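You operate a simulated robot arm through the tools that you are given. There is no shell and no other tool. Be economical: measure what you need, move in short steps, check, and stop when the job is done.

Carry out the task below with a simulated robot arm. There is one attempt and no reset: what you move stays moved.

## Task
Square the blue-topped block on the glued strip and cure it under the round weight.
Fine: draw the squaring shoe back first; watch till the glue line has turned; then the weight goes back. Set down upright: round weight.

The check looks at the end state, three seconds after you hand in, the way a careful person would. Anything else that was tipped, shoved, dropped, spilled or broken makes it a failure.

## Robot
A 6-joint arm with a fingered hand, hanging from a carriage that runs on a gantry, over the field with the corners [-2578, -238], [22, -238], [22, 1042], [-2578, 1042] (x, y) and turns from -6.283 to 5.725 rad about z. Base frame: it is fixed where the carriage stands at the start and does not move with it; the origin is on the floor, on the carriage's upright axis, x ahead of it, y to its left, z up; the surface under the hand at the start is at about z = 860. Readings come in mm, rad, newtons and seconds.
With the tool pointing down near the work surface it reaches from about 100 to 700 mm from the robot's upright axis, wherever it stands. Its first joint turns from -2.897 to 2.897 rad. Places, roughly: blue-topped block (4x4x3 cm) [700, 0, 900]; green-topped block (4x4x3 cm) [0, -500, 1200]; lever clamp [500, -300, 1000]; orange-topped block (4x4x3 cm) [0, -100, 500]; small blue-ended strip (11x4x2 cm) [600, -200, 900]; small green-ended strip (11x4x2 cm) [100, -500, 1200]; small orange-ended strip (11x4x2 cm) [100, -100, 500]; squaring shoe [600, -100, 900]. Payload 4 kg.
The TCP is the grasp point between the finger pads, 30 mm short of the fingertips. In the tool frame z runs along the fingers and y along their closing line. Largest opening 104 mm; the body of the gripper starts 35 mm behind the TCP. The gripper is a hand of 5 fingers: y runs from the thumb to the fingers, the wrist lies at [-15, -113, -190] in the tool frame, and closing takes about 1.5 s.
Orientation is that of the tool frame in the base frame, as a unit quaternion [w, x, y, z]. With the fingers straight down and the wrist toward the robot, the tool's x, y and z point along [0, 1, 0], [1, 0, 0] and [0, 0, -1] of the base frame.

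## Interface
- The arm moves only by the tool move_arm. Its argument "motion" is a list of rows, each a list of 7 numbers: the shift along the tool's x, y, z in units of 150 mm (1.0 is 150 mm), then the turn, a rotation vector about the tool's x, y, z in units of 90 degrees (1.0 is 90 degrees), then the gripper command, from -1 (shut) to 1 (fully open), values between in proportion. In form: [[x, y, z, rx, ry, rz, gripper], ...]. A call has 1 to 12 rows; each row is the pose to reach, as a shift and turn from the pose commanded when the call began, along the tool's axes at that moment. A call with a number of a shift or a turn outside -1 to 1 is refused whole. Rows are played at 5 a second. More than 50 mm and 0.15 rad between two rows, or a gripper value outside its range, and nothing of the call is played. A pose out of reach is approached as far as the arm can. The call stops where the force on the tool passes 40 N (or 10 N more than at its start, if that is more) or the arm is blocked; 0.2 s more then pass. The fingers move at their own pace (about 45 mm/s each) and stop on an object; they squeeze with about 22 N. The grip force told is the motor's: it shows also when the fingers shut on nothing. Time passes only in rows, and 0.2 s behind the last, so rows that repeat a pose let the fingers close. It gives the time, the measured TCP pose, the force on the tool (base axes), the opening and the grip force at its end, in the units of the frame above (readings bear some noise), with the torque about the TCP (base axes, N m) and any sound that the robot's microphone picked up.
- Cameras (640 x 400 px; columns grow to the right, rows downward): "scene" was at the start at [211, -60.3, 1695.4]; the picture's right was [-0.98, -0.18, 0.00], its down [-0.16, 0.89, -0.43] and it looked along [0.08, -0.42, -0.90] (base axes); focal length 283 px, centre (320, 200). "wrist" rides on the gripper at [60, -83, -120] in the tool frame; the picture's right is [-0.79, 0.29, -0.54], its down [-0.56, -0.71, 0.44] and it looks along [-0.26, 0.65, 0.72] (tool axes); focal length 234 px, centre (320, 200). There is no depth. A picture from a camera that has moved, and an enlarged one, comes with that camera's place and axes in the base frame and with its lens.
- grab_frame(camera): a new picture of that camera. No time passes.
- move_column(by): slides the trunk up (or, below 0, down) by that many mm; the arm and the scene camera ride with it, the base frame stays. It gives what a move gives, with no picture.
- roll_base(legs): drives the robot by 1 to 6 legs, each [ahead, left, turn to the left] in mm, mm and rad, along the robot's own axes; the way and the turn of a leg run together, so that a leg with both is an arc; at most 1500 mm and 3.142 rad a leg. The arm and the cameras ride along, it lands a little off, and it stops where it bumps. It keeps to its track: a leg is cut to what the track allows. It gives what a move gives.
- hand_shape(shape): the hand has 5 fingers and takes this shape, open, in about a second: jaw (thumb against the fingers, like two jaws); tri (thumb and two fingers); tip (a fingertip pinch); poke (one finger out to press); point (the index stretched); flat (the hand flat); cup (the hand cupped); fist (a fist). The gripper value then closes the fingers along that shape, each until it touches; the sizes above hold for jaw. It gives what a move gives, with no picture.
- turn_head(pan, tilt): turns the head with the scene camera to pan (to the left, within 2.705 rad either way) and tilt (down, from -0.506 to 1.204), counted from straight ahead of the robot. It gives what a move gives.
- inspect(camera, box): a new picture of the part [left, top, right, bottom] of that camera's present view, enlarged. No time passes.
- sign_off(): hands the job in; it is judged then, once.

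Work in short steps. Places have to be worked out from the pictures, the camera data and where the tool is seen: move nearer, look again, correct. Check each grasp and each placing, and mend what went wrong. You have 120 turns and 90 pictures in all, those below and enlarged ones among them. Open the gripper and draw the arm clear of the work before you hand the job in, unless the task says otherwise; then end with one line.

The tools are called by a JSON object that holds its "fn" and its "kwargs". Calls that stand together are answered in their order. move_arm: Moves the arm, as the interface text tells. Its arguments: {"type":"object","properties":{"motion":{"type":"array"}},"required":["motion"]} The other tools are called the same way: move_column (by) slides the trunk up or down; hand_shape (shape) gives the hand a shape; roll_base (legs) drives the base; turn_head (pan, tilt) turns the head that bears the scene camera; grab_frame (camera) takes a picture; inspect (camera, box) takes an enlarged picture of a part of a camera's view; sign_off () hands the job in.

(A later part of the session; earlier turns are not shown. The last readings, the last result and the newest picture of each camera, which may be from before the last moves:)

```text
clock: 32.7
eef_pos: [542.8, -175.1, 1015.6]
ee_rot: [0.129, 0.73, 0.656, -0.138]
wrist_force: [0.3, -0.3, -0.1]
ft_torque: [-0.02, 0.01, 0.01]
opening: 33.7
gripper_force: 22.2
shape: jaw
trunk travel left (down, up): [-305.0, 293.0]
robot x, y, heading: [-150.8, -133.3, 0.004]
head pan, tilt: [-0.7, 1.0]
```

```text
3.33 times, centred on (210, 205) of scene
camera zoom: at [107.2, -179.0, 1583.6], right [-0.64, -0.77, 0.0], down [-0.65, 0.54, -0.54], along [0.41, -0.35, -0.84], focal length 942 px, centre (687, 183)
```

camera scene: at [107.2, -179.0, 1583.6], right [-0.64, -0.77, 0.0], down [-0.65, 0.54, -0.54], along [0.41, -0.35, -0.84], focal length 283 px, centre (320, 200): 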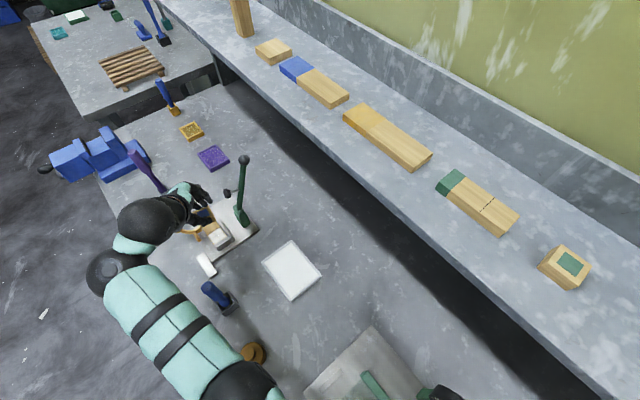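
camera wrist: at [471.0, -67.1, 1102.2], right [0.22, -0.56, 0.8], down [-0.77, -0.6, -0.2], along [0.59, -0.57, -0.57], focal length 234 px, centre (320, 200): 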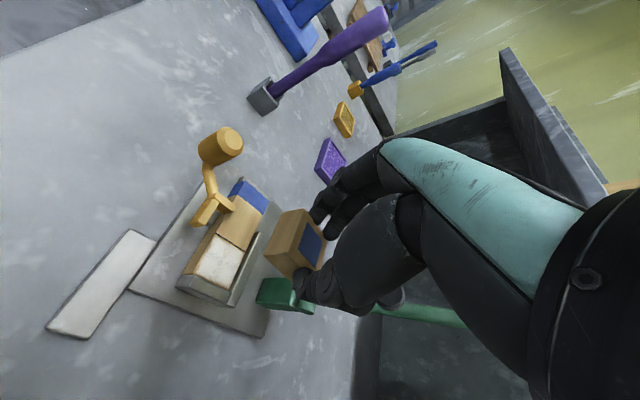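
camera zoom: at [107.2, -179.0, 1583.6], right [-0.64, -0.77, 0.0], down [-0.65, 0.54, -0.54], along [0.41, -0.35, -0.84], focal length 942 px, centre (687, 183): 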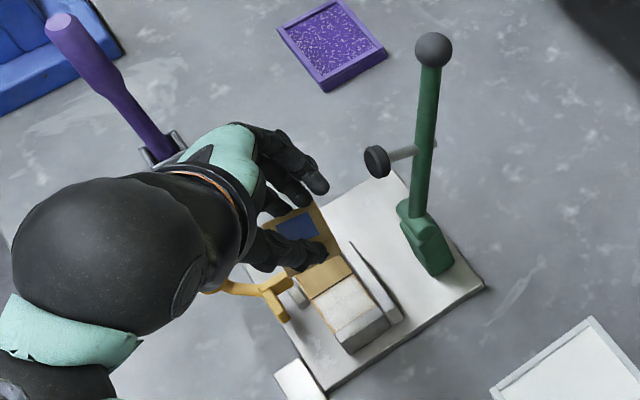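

Measured: glue patch centre about [537.5, -178.5], yaw ~+0.01; the held block's centre is about [543, -178.5], yaw -0.10, and it is ~24 mm tall. I turn the block square by +0.11 rad, correct x/y, and come 60 mm down, aiming slightly toward the shoe.

{"fn": "move_arm", "kwargs": {"motion": [[0.003, -0.013, -0.002, -0.013, 0, -0.032, -1], [0.007, -0.026, -0.003, -0.026, 0, -0.065, -1], [0.04, -0.027, 0.08, -0.026, 0, -0.065, -1], [0.08, -0.028, 0.18, -0.026, 0, -0.065, -1], [0.12, -0.028, 0.28, -0.026, 0, -0.065, -1], [0.15, -0.029, 0.355, -0.026, 0, -0.065, -1], [0.155, -0.029, 0.368, -0.026, 0, -0.065, -1]]}}

{"fn": "inspect", "kwargs": {"camera": "wrist", "box": [200, 160, 380, 320]}}

{"fn": "inspect", "kwargs": {"camera": "scene", "box": [150, 165, 270, 265]}}

```text
clock: 34.3
eef_pos: [539.5, -175.0, 955.0]
ee_rot: [0.137, 0.693, 0.696, -0.129]
wrist_force: [-0.3, -0.2, 0.8]
ft_torque: [0.0, 0.02, 0.0]
opening: 33.8
gripper_force: 21.7
shape: jaw
trunk travel left (down, up): [-305.0, 293.0]
robot x, y, heading: [-144.1, -136.8, 0.004]
head pan, tilt: [-0.7, 1.0]
```

```text
2.50 times, centred on (290, 240) of wrist
camera zoom: at [455.1, -75.3, 1042.1], right [0.28, -0.53, 0.8], down [-0.7, -0.68, -0.2], along [0.65, -0.5, -0.57], focal length 585 px, centre (395, 100)
```

zoom: 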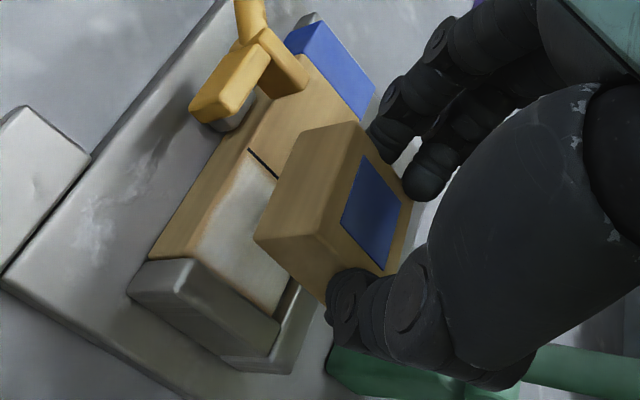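

```text
4.00 times, centred on (210, 215) of scene
camera zoom: at [107.2, -179.0, 1583.6], right [-0.64, -0.77, 0.0], down [-0.65, 0.54, -0.54], along [0.41, -0.35, -0.84], focal length 1131 px, centre (760, 140)
```

zoom: 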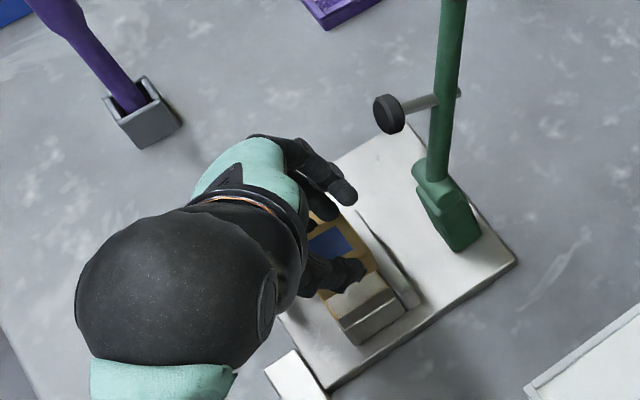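

Yaw now matches the strip. The block still sits about 5 mm too far in +x and 2 mm in -y, so I shift (-3.5, +3) and come down 18 mm.

{"fn": "move_arm", "kwargs": {"motion": [[0.01, -0.024, 0, 0, 0, 0, -1], [0.03, -0.0244, 0.03, 0, 0, 0, -1], [0.05, -0.0244, 0.07, 0, 0, 0, -1], [0.063, -0.0244, 0.104, 0, 0, 0, -1]]}}

{"fn": "inspect", "kwargs": {"camera": "wrist", "box": [220, 170, 360, 290]}}

```text
clock: 35.3
eef_pos: [535.8, -171.0, 936.6]
ee_rot: [0.137, 0.693, 0.695, -0.131]
wrist_force: [0.0, 1.0, -0.1]
ft_torque: [-0.01, 0.01, 0.0]
opening: 33.7
gripper_force: 21.7
shape: jaw
trunk travel left (down, up): [-305.0, 293.0]
robot x, y, heading: [-146.8, -131.1, 0.009]
head pan, tilt: [-0.7, 1.0]
```

```text
3.33 times, centred on (290, 230) of wrist
camera zoom: at [452.0, -71.9, 1023.3], right [0.28, -0.53, 0.8], down [-0.7, -0.68, -0.2], along [0.65, -0.5, -0.57], focal length 781 px, centre (420, 100)
```

zoom: 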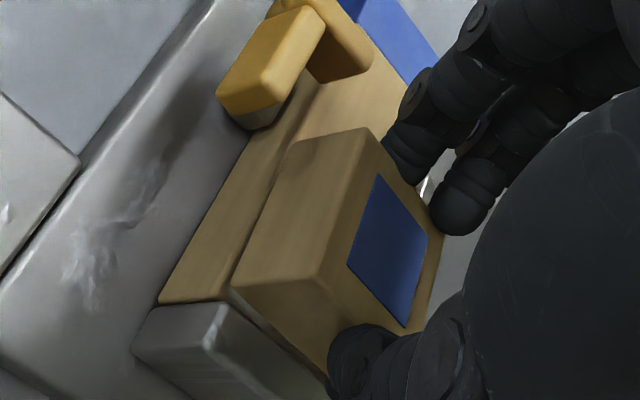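

The block hovers ~4 mm above the strip, nearly flush (about +1, +2.5 mm toward the shoe). I lower in 1 mm rows until contact.

{"fn": "move_arm", "kwargs": {"motion": [[0.0024, 0, 0.0062, 0, 0, 0, -1], [0.0049, 0, 0.0124, 0, 0, 0, -1], [0.0073, 0, 0.0186, 0, 0, 0, -1], [0.0098, 0, 0.0248, 0, 0, 0, -1]]}}

```text
clock: 36.3
eef_pos: [536.2, -171.5, 935.1]
ee_rot: [0.139, 0.693, 0.695, -0.13]
wrist_force: [-0.9, -0.2, 3.6]
ft_torque: [-0.09, -0.07, 0.0]
opening: 34.0
gripper_force: 21.6
shape: jaw
trunk travel left (down, up): [-305.0, 293.0]
robot x, y, heading: [-146.3, -138.6, 0.004]
head pan, tilt: [-0.7, 1.0]
```

Contact: 3.6 N upward at z≈935. I open the fingers only a little (to ~48 mm) and look.

{"fn": "move_arm", "kwargs": {"motion": [[0, 0, 0, 0, 0, 0, -0.3], [0, 0, 0, 0, 0, 0, -0.2], [0, 0, 0, 0, 0, 0, -0.1], [0, 0, 0, 0, 0, 0, -0.08], [0, 0, 0, 0, 0, 0, -0.08]]}}

{"fn": "inspect", "kwargs": {"camera": "wrist", "box": [220, 170, 360, 290]}}

```text
clock: 37.5
eef_pos: [536.9, -171.4, 933.8]
ee_rot: [0.138, 0.693, 0.696, -0.13]
wrist_force: [0.8, 0.8, -0.7]
ft_torque: [0.01, -0.02, 0.0]
opening: 47.5
gripper_force: 0.1
shape: jaw
trunk travel left (down, up): [-305.0, 293.0]
robot x, y, heading: [-147.0, -136.6, 0.001]
head pan, tilt: [-0.7, 1.0]
```

```text
3.33 times, centred on (290, 230) of wrist
camera zoom: at [452.0, -71.7, 1021.0], right [0.28, -0.53, 0.8], down [-0.7, -0.68, -0.2], along [0.65, -0.5, -0.57], focal length 781 px, centre (420, 100)
```

zoom: 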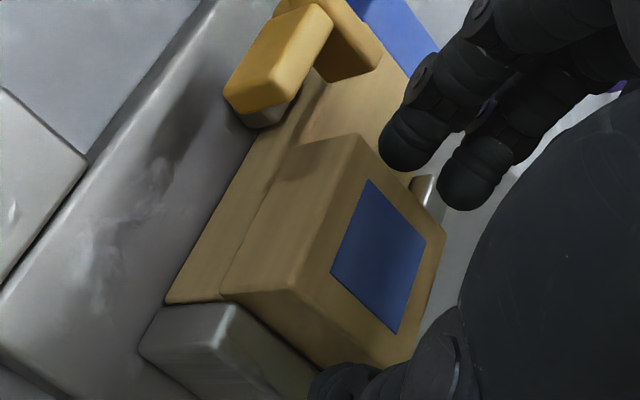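

The block sits on the glue, just slightly overhanging toward the shoe. I lift the hand straight up 100 mm with the fingers held at this opening.

{"fn": "move_arm", "kwargs": {"motion": [[-0.012, 0, -0.031, 0, 0, 0, -0.08], [-0.037, 0, -0.093, 0, 0, 0, -0.08], [-0.075, 0, -0.19, 0, 0, 0, -0.08], [-0.13, 0, -0.33, 0, 0, 0, 0], [-0.19, 0, -0.48, 0, 0, 0, 0.2], [-0.246, 0, -0.62, 0, 0, 0, 0.3]]}}

{"fn": "inspect", "kwargs": {"camera": "wrist", "box": [170, 110, 370, 310]}}

```text
clock: 38.9
eef_pos: [535.1, -171.3, 1033.8]
ee_rot: [0.137, 0.693, 0.696, -0.13]
wrist_force: [-0.2, 0.3, 0.2]
ft_torque: [0.02, 0.01, 0.01]
opening: 67.2
gripper_force: 0.0
shape: jaw
trunk travel left (down, up): [-305.0, 293.0]
robot x, y, heading: [-144.9, -133.0, 0.004]
head pan, tilt: [-0.7, 1.0]
```

```text
2.00 times, centred on (270, 210) of wrist
camera zoom: at [450.8, -71.3, 1120.8], right [0.28, -0.53, 0.8], down [-0.7, -0.68, -0.2], along [0.65, -0.5, -0.57], focal length 468 px, centre (420, 180)
```

zoom: 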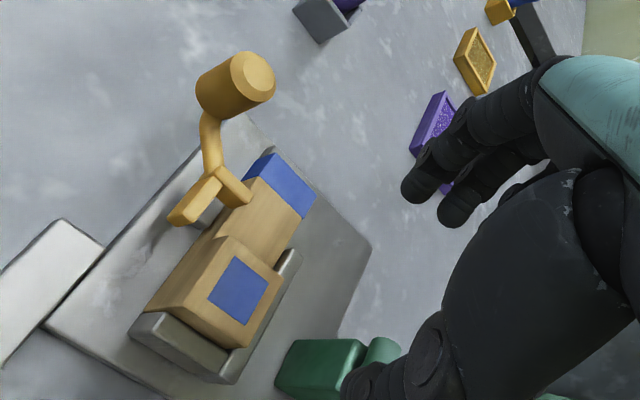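

The block is on the glue patch. Two views put the shoe knob's top at about [613, -108, 940]. I move the hand over the knob, keeping height.

{"fn": "move_arm", "kwargs": {"motion": [[0.08, 0.1, -0.03, 0, 0, 0, 0.3], [0.18, 0.22, -0.07, 0, 0, 0, 0.3], [0.28, 0.34, -0.108, 0, 0, 0, 0.3], [0.38, 0.46, -0.146, 0, 0, 0, 0.3], [0.431, 0.523, -0.166, 0, 0, 0, 0.3]]}}

{"fn": "grab_frame", "kwargs": {"camera": "wrist"}}

{"fn": "inspect", "kwargs": {"camera": "scene", "box": [120, 150, 270, 265]}}

```text
clock: 40.1
eef_pos: [614.6, -99.9, 1034.0]
ee_rot: [0.137, 0.694, 0.695, -0.131]
wrist_force: [-0.1, 0.7, 0.3]
ft_torque: [-0.02, -0.02, 0.02]
opening: 67.5
gripper_force: 0.1
shape: jaw
trunk travel left (down, up): [-305.0, 293.0]
robot x, y, heading: [-143.6, -136.0, 0.007]
head pan, tilt: [-0.7, 1.0]
```

```text
45 pictures are left
camera wrist: at [530.3, -0.9, 1121.4], right [0.28, -0.53, 0.8], down [-0.7, -0.68, -0.2], along [0.65, -0.5, -0.57], focal length 234 px, centre (320, 200)
```

wrist: 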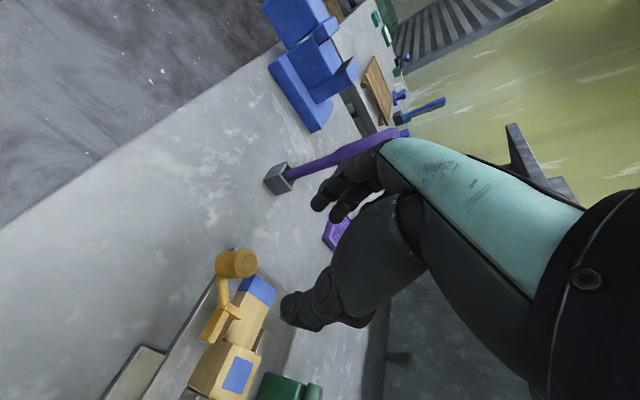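

```text
3.48 times, centred on (195, 208) of scene
camera zoom: at [107.3, -178.9, 1583.6], right [-0.64, -0.77, 0.0], down [-0.65, 0.54, -0.54], along [0.41, -0.35, -0.84], focal length 983 px, centre (755, 174)
```

zoom: 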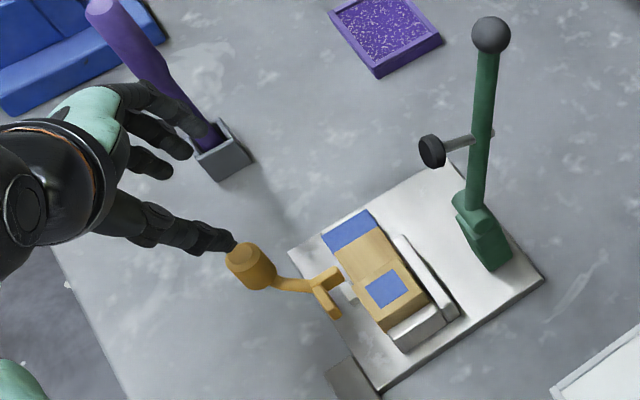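

Knob confirmed at about [611, -107]. I descend around it to TCP z≈940, fingers still open.

{"fn": "move_arm", "kwargs": {"motion": [[0.03, -0.03, 0.07, 0, 0, 0, 0.3], [0.07, -0.03, 0.18, 0, 0, 0, 0.3], [0.12, -0.03, 0.3, 0, 0, 0, 0.3], [0.17, -0.03, 0.43, 0, 0, 0, 0.3], [0.21, -0.03, 0.53, 0, 0, 0, 0.3], [0.2316, -0.03, 0.582, 0, 0, 0, 0.3]]}}

{"fn": "inspect", "kwargs": {"camera": "wrist", "box": [180, 150, 400, 350]}}

```text
clock: 41.5
eef_pos: [610.6, -101.0, 938.8]
ee_rot: [0.137, 0.693, 0.696, -0.131]
wrist_force: [0.9, 0.6, -0.2]
ft_torque: [-0.02, -0.01, 0.01]
opening: 67.0
gripper_force: 0.0
shape: jaw
trunk travel left (down, up): [-305.0, 293.0]
robot x, y, heading: [-148.0, -135.4, 0.007]
head pan, tilt: [-0.7, 1.0]
```

```text
2.00 times, centred on (290, 250) of wrist
camera zoom: at [526.6, -0.6, 1025.5], right [0.28, -0.53, 0.8], down [-0.7, -0.68, -0.2], along [0.65, -0.5, -0.56], focal length 468 px, centre (380, 100)
```

zoom: 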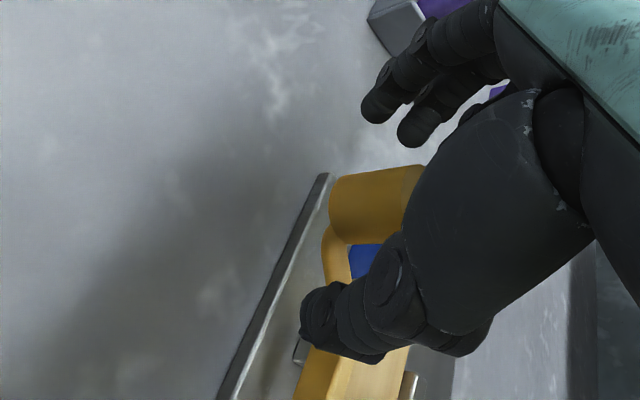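

The knob is between thumb and fingers. I close on it.

{"fn": "move_arm", "kwargs": {"motion": [[0, 0, 0, 0, 0, 0, 0], [0, 0, 0, 0, 0, 0, -0.5], [0, 0, 0, 0, 0, 0, -1], [0, 0, 0, 0, 0, 0, -1], [0, 0, 0, 0, 0, 0, -1], [0, 0, 0, 0, 0, 0, -1], [0, 0, 0, 0, 0, 0, -1]]}}

{"fn": "inspect", "kwargs": {"camera": "scene", "box": [150, 165, 270, 265]}}

```text
clock: 43.1
eef_pos: [610.8, -100.8, 938.4]
ee_rot: [0.137, 0.693, 0.696, -0.131]
wrist_force: [-3.3, -0.8, -0.8]
ft_torque: [0.02, 0.0, 0.04]
opening: 16.7
gripper_force: 22.6
shape: jaw
trunk travel left (down, up): [-305.0, 293.0]
robot x, y, heading: [-143.9, -136.5, 0.003]
head pan, tilt: [-0.7, 1.0]
```

```text
4.00 times, centred on (210, 215) of scene
camera zoom: at [107.0, -179.0, 1583.5], right [-0.64, -0.77, 0.0], down [-0.65, 0.54, -0.54], along [0.41, -0.35, -0.84], focal length 1131 px, centre (760, 140)
```

zoom: 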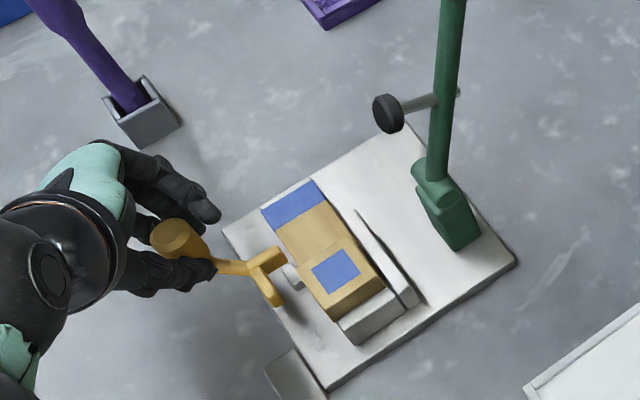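

Gripped, 16.7 mm opening. I try a small diagonal push (-6, -6 mm) to see how the shoe moves.

{"fn": "move_arm", "kwargs": {"motion": [[-0.012, -0.013, 0.005, 0, 0, 0, -1], [-0.025, -0.027, 0.0095, 0, 0, 0, -1], [-0.037, -0.0403, 0.0143, 0, 0, 0, -1], [-0.037, -0.0403, 0.0143, 0, 0, 0, -1]]}}

{"fn": "inspect", "kwargs": {"camera": "scene", "box": [150, 165, 270, 265]}}

```text
clock: 44.1
eef_pos: [603.2, -107.3, 939.0]
ee_rot: [0.137, 0.693, 0.696, -0.131]
wrist_force: [0.7, 0.7, -6.6]
ft_torque: [0.08, -0.13, 0.1]
opening: 16.3
gripper_force: 22.1
shape: jaw
trunk travel left (down, up): [-305.0, 293.0]
robot x, y, heading: [-145.5, -135.0, 0.003]
head pan, tilt: [-0.7, 1.0]
```

```text
4.00 times, centred on (210, 215) of scene
camera zoom: at [106.9, -178.9, 1583.4], right [-0.64, -0.77, 0.0], down [-0.65, 0.54, -0.54], along [0.41, -0.35, -0.84], focal length 1131 px, centre (760, 140)
```

zoom: 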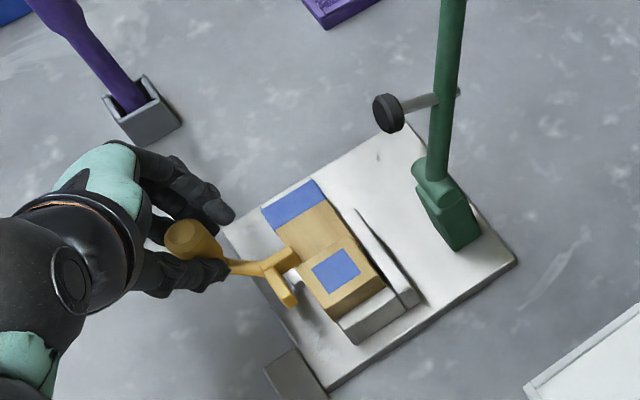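

The shoe follows the hand freely. I continue (-5, -5 mm) and look again.

{"fn": "move_arm", "kwargs": {"motion": [[-0.01, -0.011, 0.004, 0, 0, 0, -1], [-0.02, -0.022, 0.008, 0, 0, 0, -1], [-0.031, -0.0336, 0.012, 0, 0, 0, -1], [-0.031, -0.0336, 0.012, 0, 0, 0, -1]]}}

{"fn": "inspect", "kwargs": {"camera": "scene", "box": [190, 195, 250, 245]}}

```text
clock: 45.1
eef_pos: [599.0, -111.8, 937.8]
ee_rot: [0.136, 0.694, 0.695, -0.132]
wrist_force: [0.3, 1.3, -9.1]
ft_torque: [0.11, -0.09, 0.12]
opening: 16.2
gripper_force: 21.8
shape: jaw
trunk travel left (down, up): [-305.0, 293.0]
robot x, y, heading: [-146.3, -133.9, 0.004]
head pan, tilt: [-0.7, 1.0]
```

```text
8.00 times, centred on (220, 220) of scene
camera zoom: at [106.8, -178.9, 1583.4], right [-0.64, -0.77, 0.0], down [-0.65, 0.54, -0.54], along [0.41, -0.35, -0.84], focal length 2262 px, centre (1120, 40)
```

zoom: 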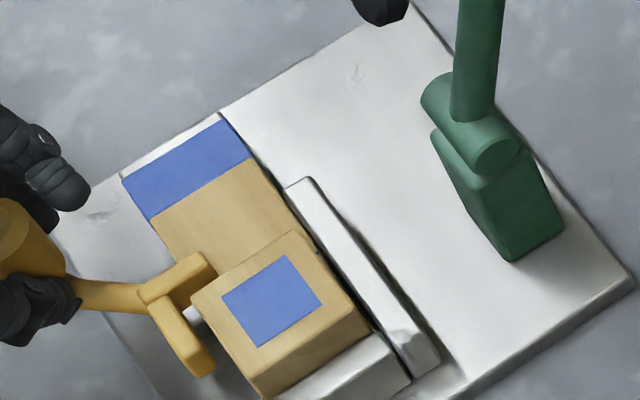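

About 5–6 mm gap remains to both block faces. I continue (-4, -4) with a 0.7 mm drop to relieve the vertical load.

{"fn": "move_arm", "kwargs": {"motion": [[-0.008, -0.009, 0.005, 0, 0, 0, -1], [-0.016, -0.018, 0.009, 0, 0, 0, -1], [-0.023, -0.027, 0.0137, 0, 0, 0, -1], [-0.023, -0.027, 0.0137, 0, 0, 0, -1]]}}

{"fn": "inspect", "kwargs": {"camera": "scene", "box": [195, 205, 245, 245]}}

```text
clock: 46.1
eef_pos: [595.3, -116.3, 938.0]
ee_rot: [0.137, 0.693, 0.695, -0.13]
wrist_force: [-1.0, 3.4, -5.5]
ft_torque: [0.13, -0.01, 0.04]
opening: 16.2
gripper_force: 21.3
shape: jaw
trunk travel left (down, up): [-305.0, 293.0]
robot x, y, heading: [-147.8, -137.4, 0.005]
head pan, tilt: [-0.7, 1.0]
```

```text
10.00 times, centred on (220, 225) of scene
camera zoom: at [106.8, -178.6, 1583.5], right [-0.64, -0.77, 0.0], down [-0.65, 0.54, -0.54], along [0.41, -0.35, -0.84], focal length 2827 px, centre (1320, -50)
```

zoom: 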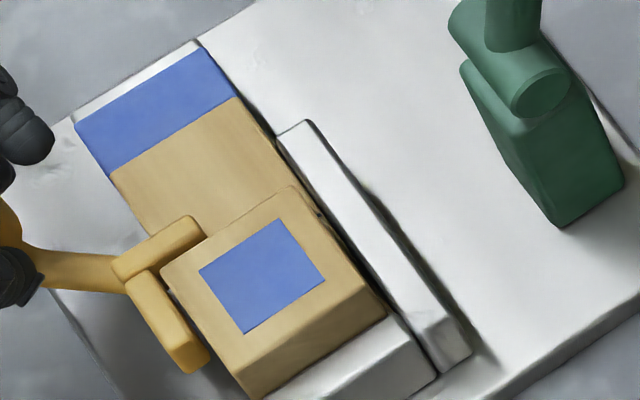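

The -x-running arm seems to touch the block's +y face now (Fy 3.4 N). I push on (-3, -2) slowly.

{"fn": "move_arm", "kwargs": {"motion": [[-0.004, -0.007, 0.002, 0, 0, 0, -1], [-0.008, -0.014, 0.004, 0, 0, 0, -1], [-0.012, -0.02, 0.006, 0, 0, 0, -1], [-0.012, -0.02, 0.006, 0, 0, 0, -1]]}}

{"fn": "inspect", "kwargs": {"camera": "scene", "box": [195, 205, 245, 245]}}

{"fn": "inspect", "kwargs": {"camera": "wrist", "box": [220, 220, 380, 400]}}

```text
clock: 47.1
eef_pos: [593.0, -118.7, 938.2]
ee_rot: [0.136, 0.693, 0.696, -0.13]
wrist_force: [0.3, 1.3, -1.8]
ft_torque: [0.07, -0.06, 0.06]
opening: 16.3
gripper_force: 22.3
shape: jaw
trunk travel left (down, up): [-305.0, 293.0]
robot x, y, heading: [-150.1, -133.3, 0.0]
head pan, tilt: [-0.7, 1.0]
```

```text
10.00 times, centred on (220, 225) of scene
camera zoom: at [107.1, -178.8, 1583.6], right [-0.64, -0.77, 0.0], down [-0.65, 0.54, -0.54], along [0.41, -0.35, -0.84], focal length 2827 px, centre (1320, -50)
```

zoom: 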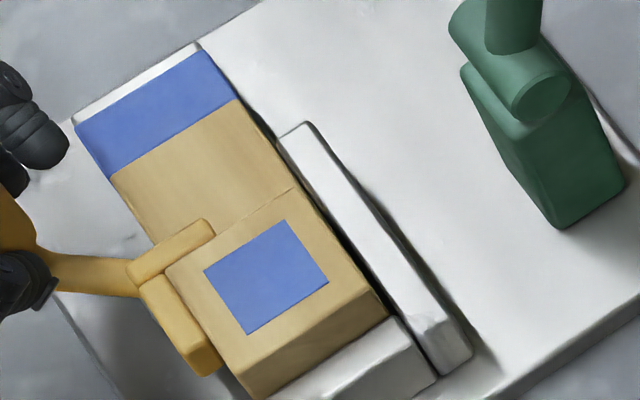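

```text
2.22 times, centred on (300, 310) of wrist
camera zoom: at [507.9, -18.7, 1025.5], right [0.28, -0.53, 0.8], down [-0.7, -0.68, -0.2], along [0.65, -0.5, -0.57], focal length 520 px, centre (364, -44)
```

zoom: 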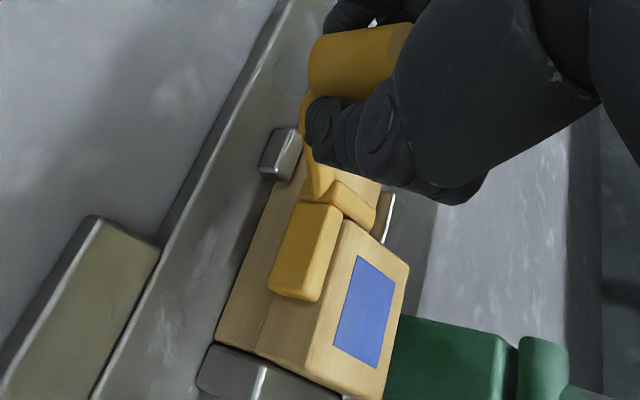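

The block has begun to move with the shoe. I keep pushing (-2, -2) and check whether faces get flush.

{"fn": "move_arm", "kwargs": {"motion": [[-0.004, -0.0045, 0.0016, 0, 0, 0, -1], [-0.008, -0.009, 0.0032, 0, 0, 0, -1], [-0.0124, -0.0134, 0.0048, 0, 0, 0, -1], [-0.0124, -0.0134, 0.0048, 0, 0, 0, -1]]}}

{"fn": "inspect", "kwargs": {"camera": "wrist", "box": [260, 290, 350, 390]}}

{"fn": "inspect", "kwargs": {"camera": "scene", "box": [195, 205, 245, 245]}}

```text
clock: 48.1
eef_pos: [591.4, -120.3, 938.2]
ee_rot: [0.137, 0.693, 0.695, -0.13]
wrist_force: [1.4, 2.3, -1.3]
ft_torque: [0.05, -0.12, 0.06]
opening: 16.4
gripper_force: 21.9
shape: jaw
trunk travel left (down, up): [-305.0, 293.0]
robot x, y, heading: [-141.6, -136.0, 0.008]
head pan, tilt: [-0.7, 1.0]
```

```text
4.00 times, centred on (305, 340) of wrist
camera zoom: at [506.3, -20.1, 1025.4], right [0.28, -0.53, 0.8], down [-0.7, -0.68, -0.2], along [0.65, -0.5, -0.56], focal length 937 px, centre (380, -360)
```

zoom: 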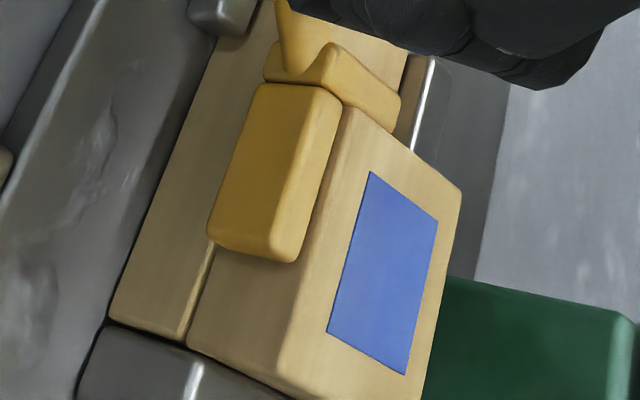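

```text
10.00 times, centred on (220, 225) of scene
camera zoom: at [107.4, -178.8, 1583.6], right [-0.64, -0.77, 0.0], down [-0.65, 0.54, -0.54], along [0.41, -0.35, -0.84], focal length 2827 px, centre (1320, -50)
```

zoom: 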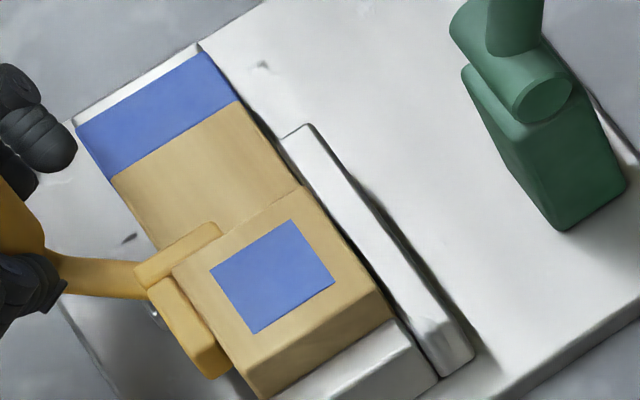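

The block now looks flush with the strip (centred within about a millimetre) and both shoe arms are seated against it. I draw the shoe back slowly along the same line by 20 mm, then check.

{"fn": "move_arm", "kwargs": {"motion": [[0.008, 0.009, -0.003, 0, 0, 0, -1], [0.025, 0.027, -0.0095, 0, 0, 0, -1], [0.05, 0.054, -0.019, 0, 0, 0, -1], [0.075, 0.081, -0.029, 0, 0, 0, -1], [0.1, 0.108, -0.038, 0, 0, 0, -1], [0.124, 0.134, -0.0477, 0, 0, 0, -1], [0.124, 0.134, -0.0477, 0, 0, 0, -1]]}}

{"fn": "inspect", "kwargs": {"camera": "wrist", "box": [200, 220, 360, 400]}}

{"fn": "inspect", "kwargs": {"camera": "scene", "box": [195, 205, 245, 245]}}

```text
clock: 49.7
eef_pos: [609.6, -101.4, 938.3]
ee_rot: [0.137, 0.693, 0.695, -0.131]
wrist_force: [-3.4, -1.1, -0.1]
ft_torque: [0.02, -0.03, 0.0]
opening: 16.2
gripper_force: 22.2
shape: jaw
trunk travel left (down, up): [-305.0, 293.0]
robot x, y, heading: [-140.3, -137.8, 0.006]
head pan, tilt: [-0.7, 1.0]
```

```text
2.22 times, centred on (280, 310) of wrist
camera zoom: at [525.7, -1.1, 1025.3], right [0.28, -0.53, 0.8], down [-0.7, -0.68, -0.2], along [0.65, -0.5, -0.57], focal length 520 px, centre (409, -44)
```

zoom: 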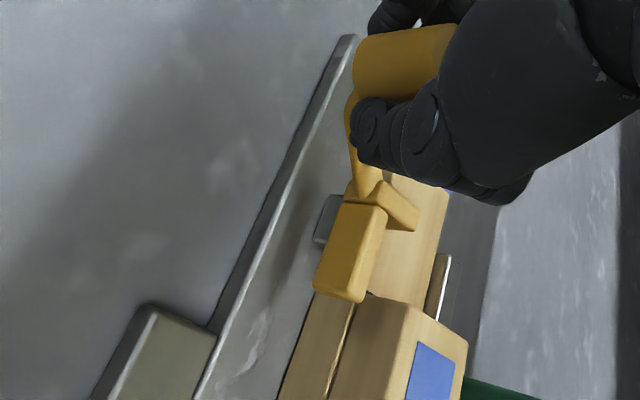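

```text
10.00 times, centred on (220, 225) of scene
camera zoom: at [107.0, -179.0, 1583.5], right [-0.64, -0.77, 0.0], down [-0.65, 0.54, -0.54], along [0.41, -0.35, -0.84], focal length 2827 px, centre (1320, -50)
```

zoom: 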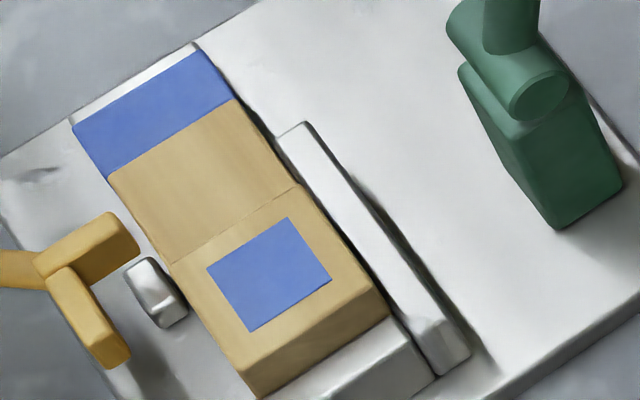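

The faces line up well: block edges are collinear and parallel with the strip, and the shoe is back where it began. I draw it 4 mm further to test for its stop, then let go.

{"fn": "move_arm", "kwargs": {"motion": [[0.008, 0.009, -0.003, 0, 0, 0, -1], [0.016, 0.018, -0.006, 0, 0, 0, -1], [0.025, 0.027, -0.0095, 0, 0, 0, -1], [0.025, 0.027, -0.0095, 0, 0, 0, -1]]}}

```text
clock: 50.7
eef_pos: [613.3, -98.9, 937.8]
ee_rot: [0.138, 0.694, 0.694, -0.133]
wrist_force: [-11.9, -10.5, 7.2]
ft_torque: [-0.21, 0.25, -0.12]
opening: 17.0
gripper_force: 21.9
shape: jaw
trunk travel left (down, up): [-305.0, 293.0]
robot x, y, heading: [-143.5, -132.5, 0.001]
head pan, tilt: [-0.7, 1.0]
```

That is the back stop (force rising on both axes). I ease off, open and rise straight up.

{"fn": "move_arm", "kwargs": {"motion": [[-0.01, -0.011, 0.004, 0, 0, 0, -1], [-0.016, -0.018, 0.006, 0, 0, 0, -0.5], [-0.016, -0.018, 0.006, 0, 0, 0, 0], [-0.016, -0.018, 0.006, 0, 0, 0, 0.3], [-0.016, -0.018, 0.006, 0, 0, 0, 0.3], [-0.016, -0.018, 0.006, 0, 0, 0, 0.3], [-0.04, -0.018, -0.06, 0, 0, 0, 0.3], [-0.09, -0.018, -0.18, 0, 0, 0, 0.3], [-0.15, -0.018, -0.33, 0, 0, 0, 0.3], [-0.21, -0.018, -0.49, 0, 0, 0, 0.3], [-0.27, -0.018, -0.63, 0, 0, 0, 0.3]]}}

{"fn": "inspect", "kwargs": {"camera": "scene", "box": [150, 165, 270, 265]}}

{"fn": "inspect", "kwargs": {"camera": "wrist", "box": [150, 230, 330, 400]}}

```text
clock: 53.1
eef_pos: [610.5, -99.0, 1040.5]
ee_rot: [0.137, 0.692, 0.696, -0.132]
wrist_force: [0.2, 0.1, 0.0]
ft_torque: [-0.01, -0.01, 0.03]
opening: 67.0
gripper_force: 0.0
shape: jaw
trunk travel left (down, up): [-305.0, 293.0]
robot x, y, heading: [-144.1, -138.0, 0.0]
head pan, tilt: [-0.7, 1.0]
```

```text
4.00 times, centred on (210, 215) of scene
camera zoom: at [107.3, -178.9, 1583.6], right [-0.64, -0.77, 0.0], down [-0.65, 0.54, -0.54], along [0.41, -0.35, -0.84], focal length 1131 px, centre (760, 140)
```

zoom: 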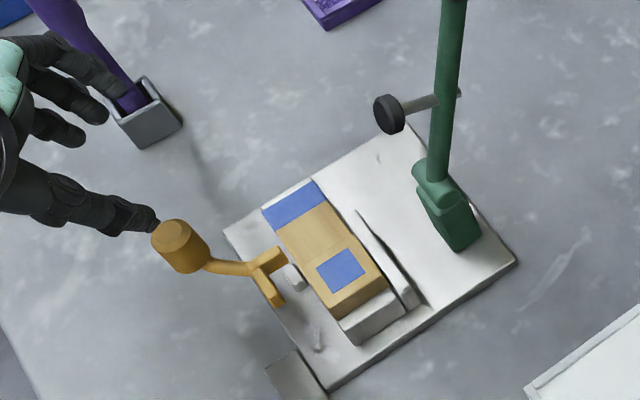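

```text
2.35 times, centred on (240, 315) of wrist
camera zoom: at [525.5, 0.9, 1127.7], right [0.28, -0.53, 0.8], down [-0.7, -0.68, -0.2], along [0.65, -0.5, -0.56], focal length 551 px, centre (508, -71)
```

zoom: 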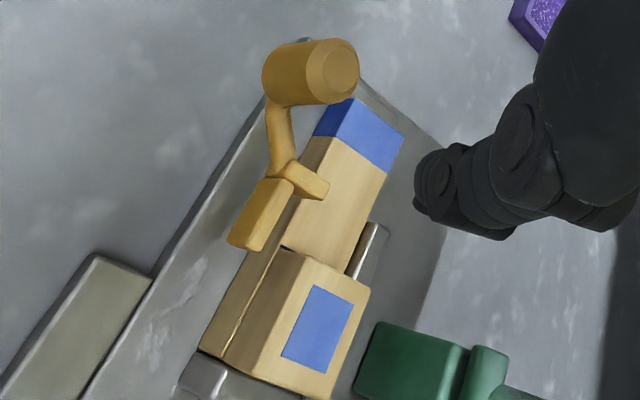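

The block is square on the glue and the shoe is back at its stop. Now the round weight: I raise the trunk 100 mm to clear the blue handle and roll back over the weight.

{"fn": "move_column", "kwargs": {"by": 100}}

{"fn": "roll_base", "kwargs": {"legs": [[-430, 0, 0]]}}

{"fn": "grab_frame", "kwargs": {"camera": "wrist"}}

```text
clock: 54.4
eef_pos: [609.5, -99.3, 1138.7]
ee_rot: [0.138, 0.693, 0.695, -0.131]
wrist_force: [-0.8, 1.1, -0.2]
ft_torque: [-0.02, 0.01, 0.01]
opening: 67.1
gripper_force: 0.0
shape: jaw
trunk travel left (down, up): [-405.0, 193.0]
robot x, y, heading: [-146.2, -131.0, 0.005]
head pan, tilt: [-0.7, 1.0]
```

```text
clock: 57.0
eef_pos: [186.1, -95.3, 1138.2]
ee_rot: [0.139, 0.689, 0.699, -0.131]
wrist_force: [-0.7, 0.6, 0.3]
ft_torque: [-0.02, -0.02, 0.01]
opening: 67.3
gripper_force: 0.0
shape: jaw
trunk travel left (down, up): [-405.0, 193.0]
robot x, y, heading: [-570.8, -143.3, 0.015]
head pan, tilt: [-0.7, 1.0]
```

```text
30 pictures are left
camera wrist: at [99.0, 4.1, 1227.6], right [0.29, -0.53, 0.8], down [-0.69, -0.69, -0.2], along [0.66, -0.5, -0.56], focal length 234 px, centre (320, 200)
```

wrist: 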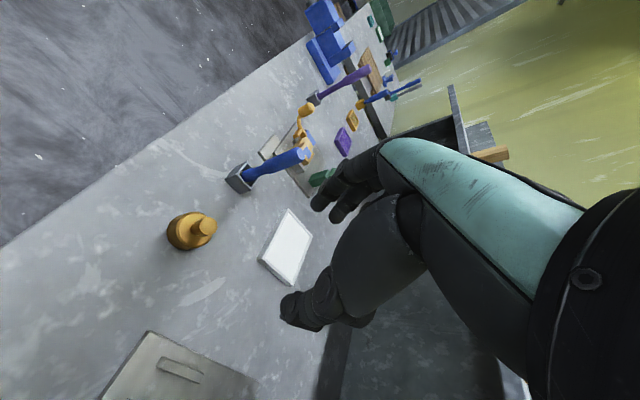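

I zoom on the weight for its shape and exact place.

{"fn": "inspect", "kwargs": {"camera": "wrist", "box": [150, 195, 240, 265]}}

```text
5.71 times, centred on (195, 230) of wrist
camera zoom: at [99.0, 4.1, 1227.6], right [0.29, -0.53, 0.8], down [-0.69, -0.69, -0.2], along [0.66, -0.5, -0.56], focal length 1338 px, centre (1034, 29)
```

zoom: 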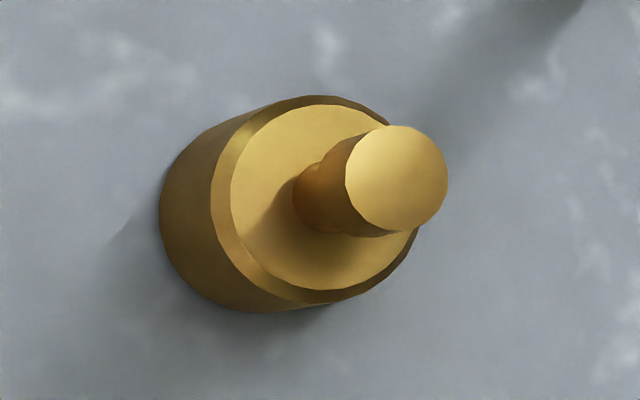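

The weight stands at about [239, -97]: 55 mm body up to z 888, a narrow neck, and a 24 mm knob head up to z≈925. I move above it and lower the trunk.

{"fn": "move_arm", "kwargs": {"motion": [[0.03, 0.06, 0.05, 0, 0, 0, 0.3], [0.06, 0.15, 0.1, 0, 0, 0, 0.3], [0.1, 0.25, 0.17, 0, 0, 0, 0.3], [0.13, 0.33, 0.22, 0, 0, 0, 0.3], [0.135, 0.352, 0.236, 0, 0, 0, 0.3]]}}

{"fn": "move_column", "kwargs": {"by": -100}}

{"fn": "inspect", "kwargs": {"camera": "wrist", "box": [200, 180, 380, 340]}}

```text
clock: 58.2
eef_pos: [209.2, -86.6, 1109.8]
ee_rot: [0.137, 0.689, 0.699, -0.13]
wrist_force: [1.0, -0.4, -0.2]
ft_torque: [-0.02, 0.03, 0.03]
opening: 67.6
gripper_force: 0.0
shape: jaw
out of reach, approached as far as the arm can: row 3, 4, 5
trunk travel left (down, up): [-405.0, 193.0]
robot x, y, heading: [-568.0, -137.3, 0.016]
head pan, tilt: [-0.7, 1.0]
```

```text
clock: 59.5
eef_pos: [208.2, -84.7, 1009.8]
ee_rot: [0.138, 0.689, 0.699, -0.129]
wrist_force: [0.0, 0.5, 0.1]
ft_torque: [-0.02, 0.02, 0.01]
opening: 67.2
gripper_force: 0.1
shape: jaw
trunk travel left (down, up): [-305.0, 293.0]
robot x, y, heading: [-570.6, -142.4, 0.013]
head pan, tilt: [-0.7, 1.0]
```

```text
2.50 times, centred on (290, 260) of wrist
camera zoom: at [123.2, 13.4, 1097.6], right [0.29, -0.53, 0.8], down [-0.69, -0.69, -0.2], along [0.66, -0.5, -0.56], focal length 585 px, centre (395, 50)
```

zoom: 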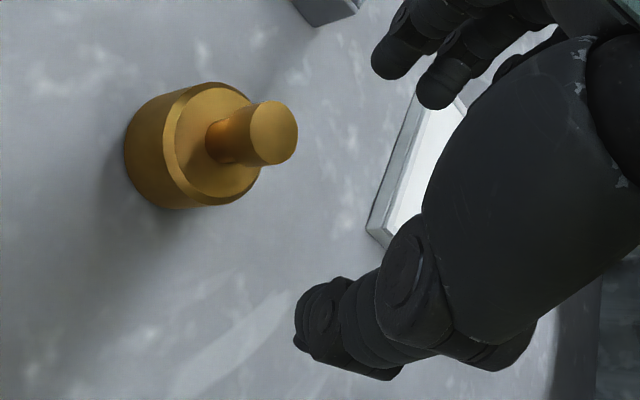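

The arm is at its reach limit here. I retract the arm 80 mm and then roll the carriage forward 111 mm to land over the weight (knob at [238, -98]).

{"fn": "move_arm", "kwargs": {"motion": [[-0.005, -0.06, 0, 0, 0, 0, 0.3], [-0.01, -0.18, 0, 0, 0, 0, 0.3], [-0.015, -0.3, 0, 0, 0, 0, 0.3], [-0.019, -0.42, 0.002, 0, 0, 0, 0.3], [-0.019, -0.5, 0.002, 0, 0, 0, 0.3], [-0.019, -0.533, 0.002, 0, 0, 0, 0.3]]}}

{"fn": "roll_base", "kwargs": {"legs": [[111, 0, 0]]}}

```text
clock: 60.9
eef_pos: [128.0, -89.7, 1009.2]
ee_rot: [0.138, 0.689, 0.699, -0.13]
wrist_force: [0.0, 0.5, 0.2]
ft_torque: [0.01, 0.02, 0.01]
opening: 67.4
gripper_force: 0.0
shape: jaw
out of reach, approached as far as the arm can: row 1
trunk travel left (down, up): [-305.0, 293.0]
robot x, y, heading: [-570.5, -140.3, 0.016]
head pan, tilt: [-0.7, 1.0]
```

```text
clock: 62.1
eef_pos: [241.5, -88.4, 1009.8]
ee_rot: [0.138, 0.69, 0.699, -0.129]
wrist_force: [-0.1, -0.5, 0.0]
ft_torque: [-0.02, 0.01, 0.01]
opening: 67.4
gripper_force: 0.2
shape: jaw
trunk travel left (down, up): [-305.0, 293.0]
robot x, y, heading: [-460.4, -133.8, 0.011]
head pan, tilt: [-0.7, 1.0]
```

Above the weight at [241, -88]. I descend to TCP z≈936 around the knob.

{"fn": "move_arm", "kwargs": {"motion": [[0.02, -0.024, 0.05, 0, 0, 0, 0.3], [0.06, -0.024, 0.15, 0, 0, 0, 0.3], [0.1, -0.024, 0.25, 0, 0, 0, 0.3], [0.14, -0.024, 0.35, 0, 0, 0, 0.3], [0.17, -0.024, 0.42, 0, 0, 0, 0.3], [0.185, -0.024, 0.457, 0, 0, 0, 0.3]]}}

{"fn": "inspect", "kwargs": {"camera": "wrist", "box": [220, 160, 400, 320]}}

```text
clock: 63.5
eef_pos: [236.6, -88.4, 936.4]
ee_rot: [0.138, 0.69, 0.699, -0.129]
wrist_force: [0.4, -0.1, 0.7]
ft_torque: [0.03, 0.04, 0.0]
opening: 67.4
gripper_force: 0.1
shape: jaw
trunk travel left (down, up): [-305.0, 293.0]
robot x, y, heading: [-459.7, -140.8, 0.014]
head pan, tilt: [-0.7, 1.0]
```

```text
2.50 times, centred on (310, 240) of wrist
camera zoom: at [151.8, 11.4, 1023.3], right [0.29, -0.53, 0.8], down [-0.69, -0.69, -0.2], along [0.66, -0.5, -0.56], focal length 585 px, centre (345, 100)
```

zoom: 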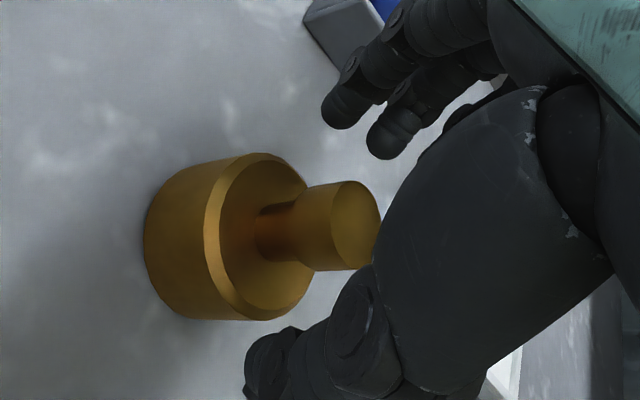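

The knob head lies right between the tips. I close.

{"fn": "move_arm", "kwargs": {"motion": [[0, 0, 0, 0, 0, 0, 0], [0, 0, 0, 0, 0, 0, -0.4], [0, 0, 0, 0, 0, 0, -0.7], [0, 0, 0, 0, 0, 0, -1], [0, 0, 0, 0, 0, 0, -1], [0, 0, 0, 0, 0, 0, -1], [0, 0, 0, 0, 0, 0, -1]]}}

{"fn": "inspect", "kwargs": {"camera": "wrist", "box": [220, 160, 400, 320]}}

```text
clock: 65.1
eef_pos: [236.3, -88.4, 936.3]
ee_rot: [0.138, 0.689, 0.699, -0.13]
wrist_force: [-2.2, 0.4, 0.0]
ft_torque: [0.06, 0.05, -0.04]
opening: 17.9
gripper_force: 22.0
shape: jaw
trunk travel left (down, up): [-305.0, 293.0]
robot x, y, heading: [-458.3, -134.6, 0.014]
head pan, tilt: [-0.7, 1.0]
```

```text
2.50 times, centred on (310, 240) of wrist
camera zoom: at [151.3, 11.5, 1023.2], right [0.29, -0.53, 0.8], down [-0.69, -0.69, -0.2], along [0.66, -0.5, -0.57], focal length 585 px, centre (345, 100)
```

zoom: 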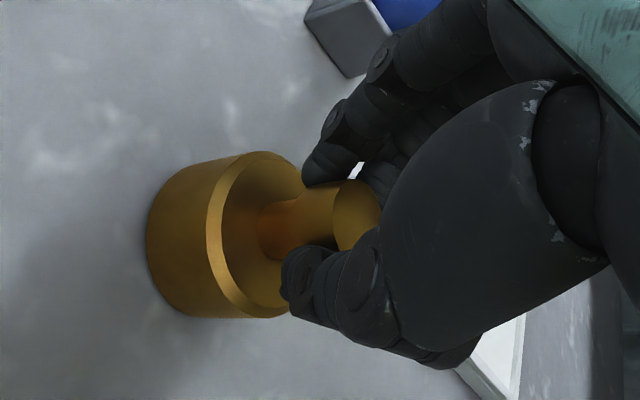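

A good hold on the knob head. I lift 15 mm to weigh it.

{"fn": "move_arm", "kwargs": {"motion": [[-0.006, 0, -0.015, 0, 0, 0, -1], [-0.018, 0, -0.045, 0, 0, 0, -1], [-0.03, 0, -0.075, 0, 0, 0, -1], [-0.0375, 0, -0.0927, 0, 0, 0, -1], [-0.0375, 0, -0.0927, 0, 0, 0, -1]]}}

{"fn": "inspect", "kwargs": {"camera": "wrist", "box": [220, 160, 400, 320]}}

```text
clock: 66.3
eef_pos: [236.5, -88.5, 950.7]
ee_rot: [0.137, 0.689, 0.7, -0.13]
wrist_force: [-0.1, 0.2, -6.8]
ft_torque: [0.05, 0.03, 0.01]
opening: 17.4
gripper_force: 22.7
shape: jaw
trunk travel left (down, up): [-305.0, 293.0]
robot x, y, heading: [-455.9, -136.2, 0.016]
head pan, tilt: [-0.7, 1.0]
```

```text
2.50 times, centred on (310, 240) of wrist
camera zoom: at [150.8, 11.4, 1038.0], right [0.29, -0.53, 0.8], down [-0.69, -0.69, -0.2], along [0.66, -0.5, -0.57], focal length 585 px, centre (345, 100)
```

zoom: 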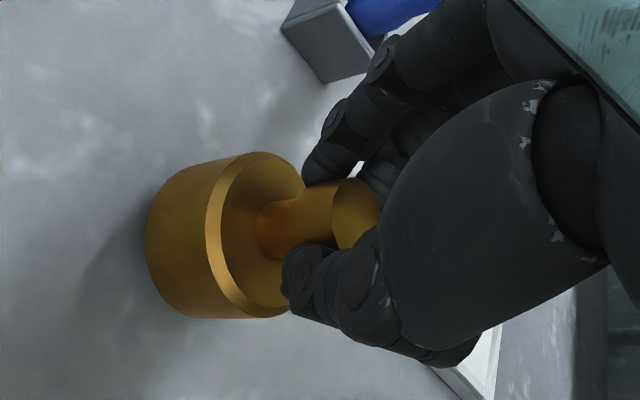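

It hangs steady (≈0.7 kg). Pick-up TCP pose was [236.3, -88.4, 936.3], kept for the return. I raise the trunk 190 mm and roll toward the jig.

{"fn": "move_column", "kwargs": {"by": 190}}

{"fn": "roll_base", "kwargs": {"legs": [[299, -86, 0]]}}

{"fn": "grab_frame", "kwargs": {"camera": "wrist"}}

```text
clock: 68.4
eef_pos: [235.5, -87.9, 1140.2]
ee_rot: [0.136, 0.69, 0.699, -0.13]
wrist_force: [0.1, 0.1, -7.4]
ft_torque: [0.07, -0.01, -0.02]
opening: 17.4
gripper_force: 22.1
shape: jaw
trunk travel left (down, up): [-495.0, 103.0]
robot x, y, heading: [-461.4, -138.2, 0.014]
head pan, tilt: [-0.7, 1.0]
```

```text
clock: 70.5
eef_pos: [533.4, -174.9, 1138.9]
ee_rot: [0.136, 0.691, 0.698, -0.131]
wrist_force: [0.6, -0.1, -6.0]
ft_torque: [0.07, 0.0, -0.02]
opening: 17.3
gripper_force: 22.1
shape: jaw
trunk travel left (down, up): [-495.0, 103.0]
robot x, y, heading: [-163.0, -222.1, 0.006]
head pan, tilt: [-0.7, 1.0]
```

```text
24 pictures are left
camera wrist: at [447.5, -75.8, 1227.8], right [0.29, -0.53, 0.8], down [-0.7, -0.69, -0.2], along [0.66, -0.5, -0.57], focal length 234 px, centre (320, 200)
```

wrist: 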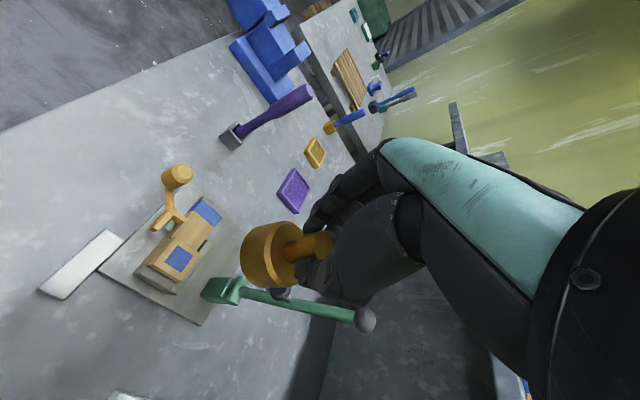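

The lever's raised pad is close to the hand's path on the -y side. I offset 35 mm in +y first, lower the trunk to just above block height, then slide over.

{"fn": "move_arm", "kwargs": {"motion": [[0.05, 0.006, -0.02, 0, 0, 0, -1], [0.11, 0.012, -0.044, 0, 0, 0, -1], [0.17, 0.018, -0.069, 0, 0, 0, -1], [0.216, 0.024, -0.0875, 0, 0, 0, -1]]}}

{"fn": "move_column", "kwargs": {"by": -130}}

{"fn": "inspect", "kwargs": {"camera": "wrist", "box": [180, 180, 360, 360]}}

{"fn": "grab_frame", "kwargs": {"camera": "scene"}}

```text
clock: 71.5
eef_pos: [535.9, -140.7, 1141.4]
ee_rot: [0.137, 0.691, 0.697, -0.13]
wrist_force: [0.1, 0.2, -6.7]
ft_torque: [0.04, -0.01, 0.01]
opening: 17.6
gripper_force: 22.1
shape: jaw
trunk travel left (down, up): [-495.0, 103.0]
robot x, y, heading: [-161.0, -223.9, 0.01]
head pan, tilt: [-0.7, 1.0]
```

```text
clock: 73.1
eef_pos: [535.0, -141.0, 1010.9]
ee_rot: [0.137, 0.691, 0.697, -0.132]
wrist_force: [0.4, 0.6, -6.8]
ft_torque: [0.07, 0.0, 0.03]
opening: 17.4
gripper_force: 21.6
shape: jaw
trunk travel left (down, up): [-365.0, 233.0]
robot x, y, heading: [-160.9, -223.8, 0.008]
head pan, tilt: [-0.7, 1.0]
```

```text
2.22 times, centred on (270, 270) of wrist
camera zoom: at [450.3, -41.3, 1098.3], right [0.29, -0.53, 0.8], down [-0.7, -0.69, -0.2], along [0.66, -0.5, -0.57], focal length 520 px, centre (431, 44)
```

zoom: 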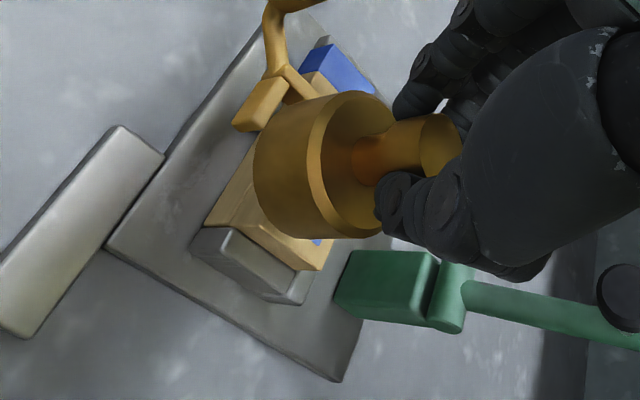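

```text
22 pictures are left
camera scene: at [89.9, -264.2, 1643.5], right [-0.64, -0.77, 0.0], down [-0.65, 0.54, -0.54], along [0.42, -0.34, -0.84], focal length 283 px, centre (320, 200)
```

scene: 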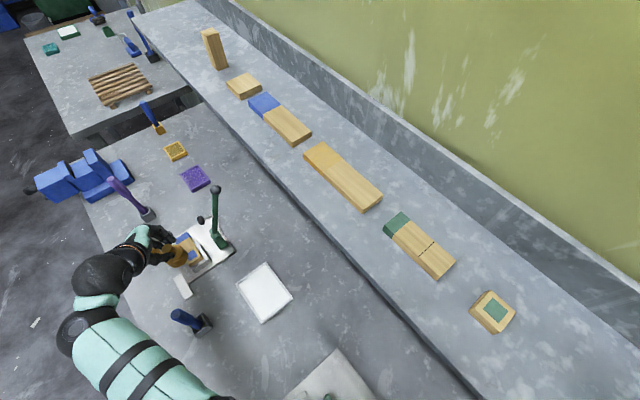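

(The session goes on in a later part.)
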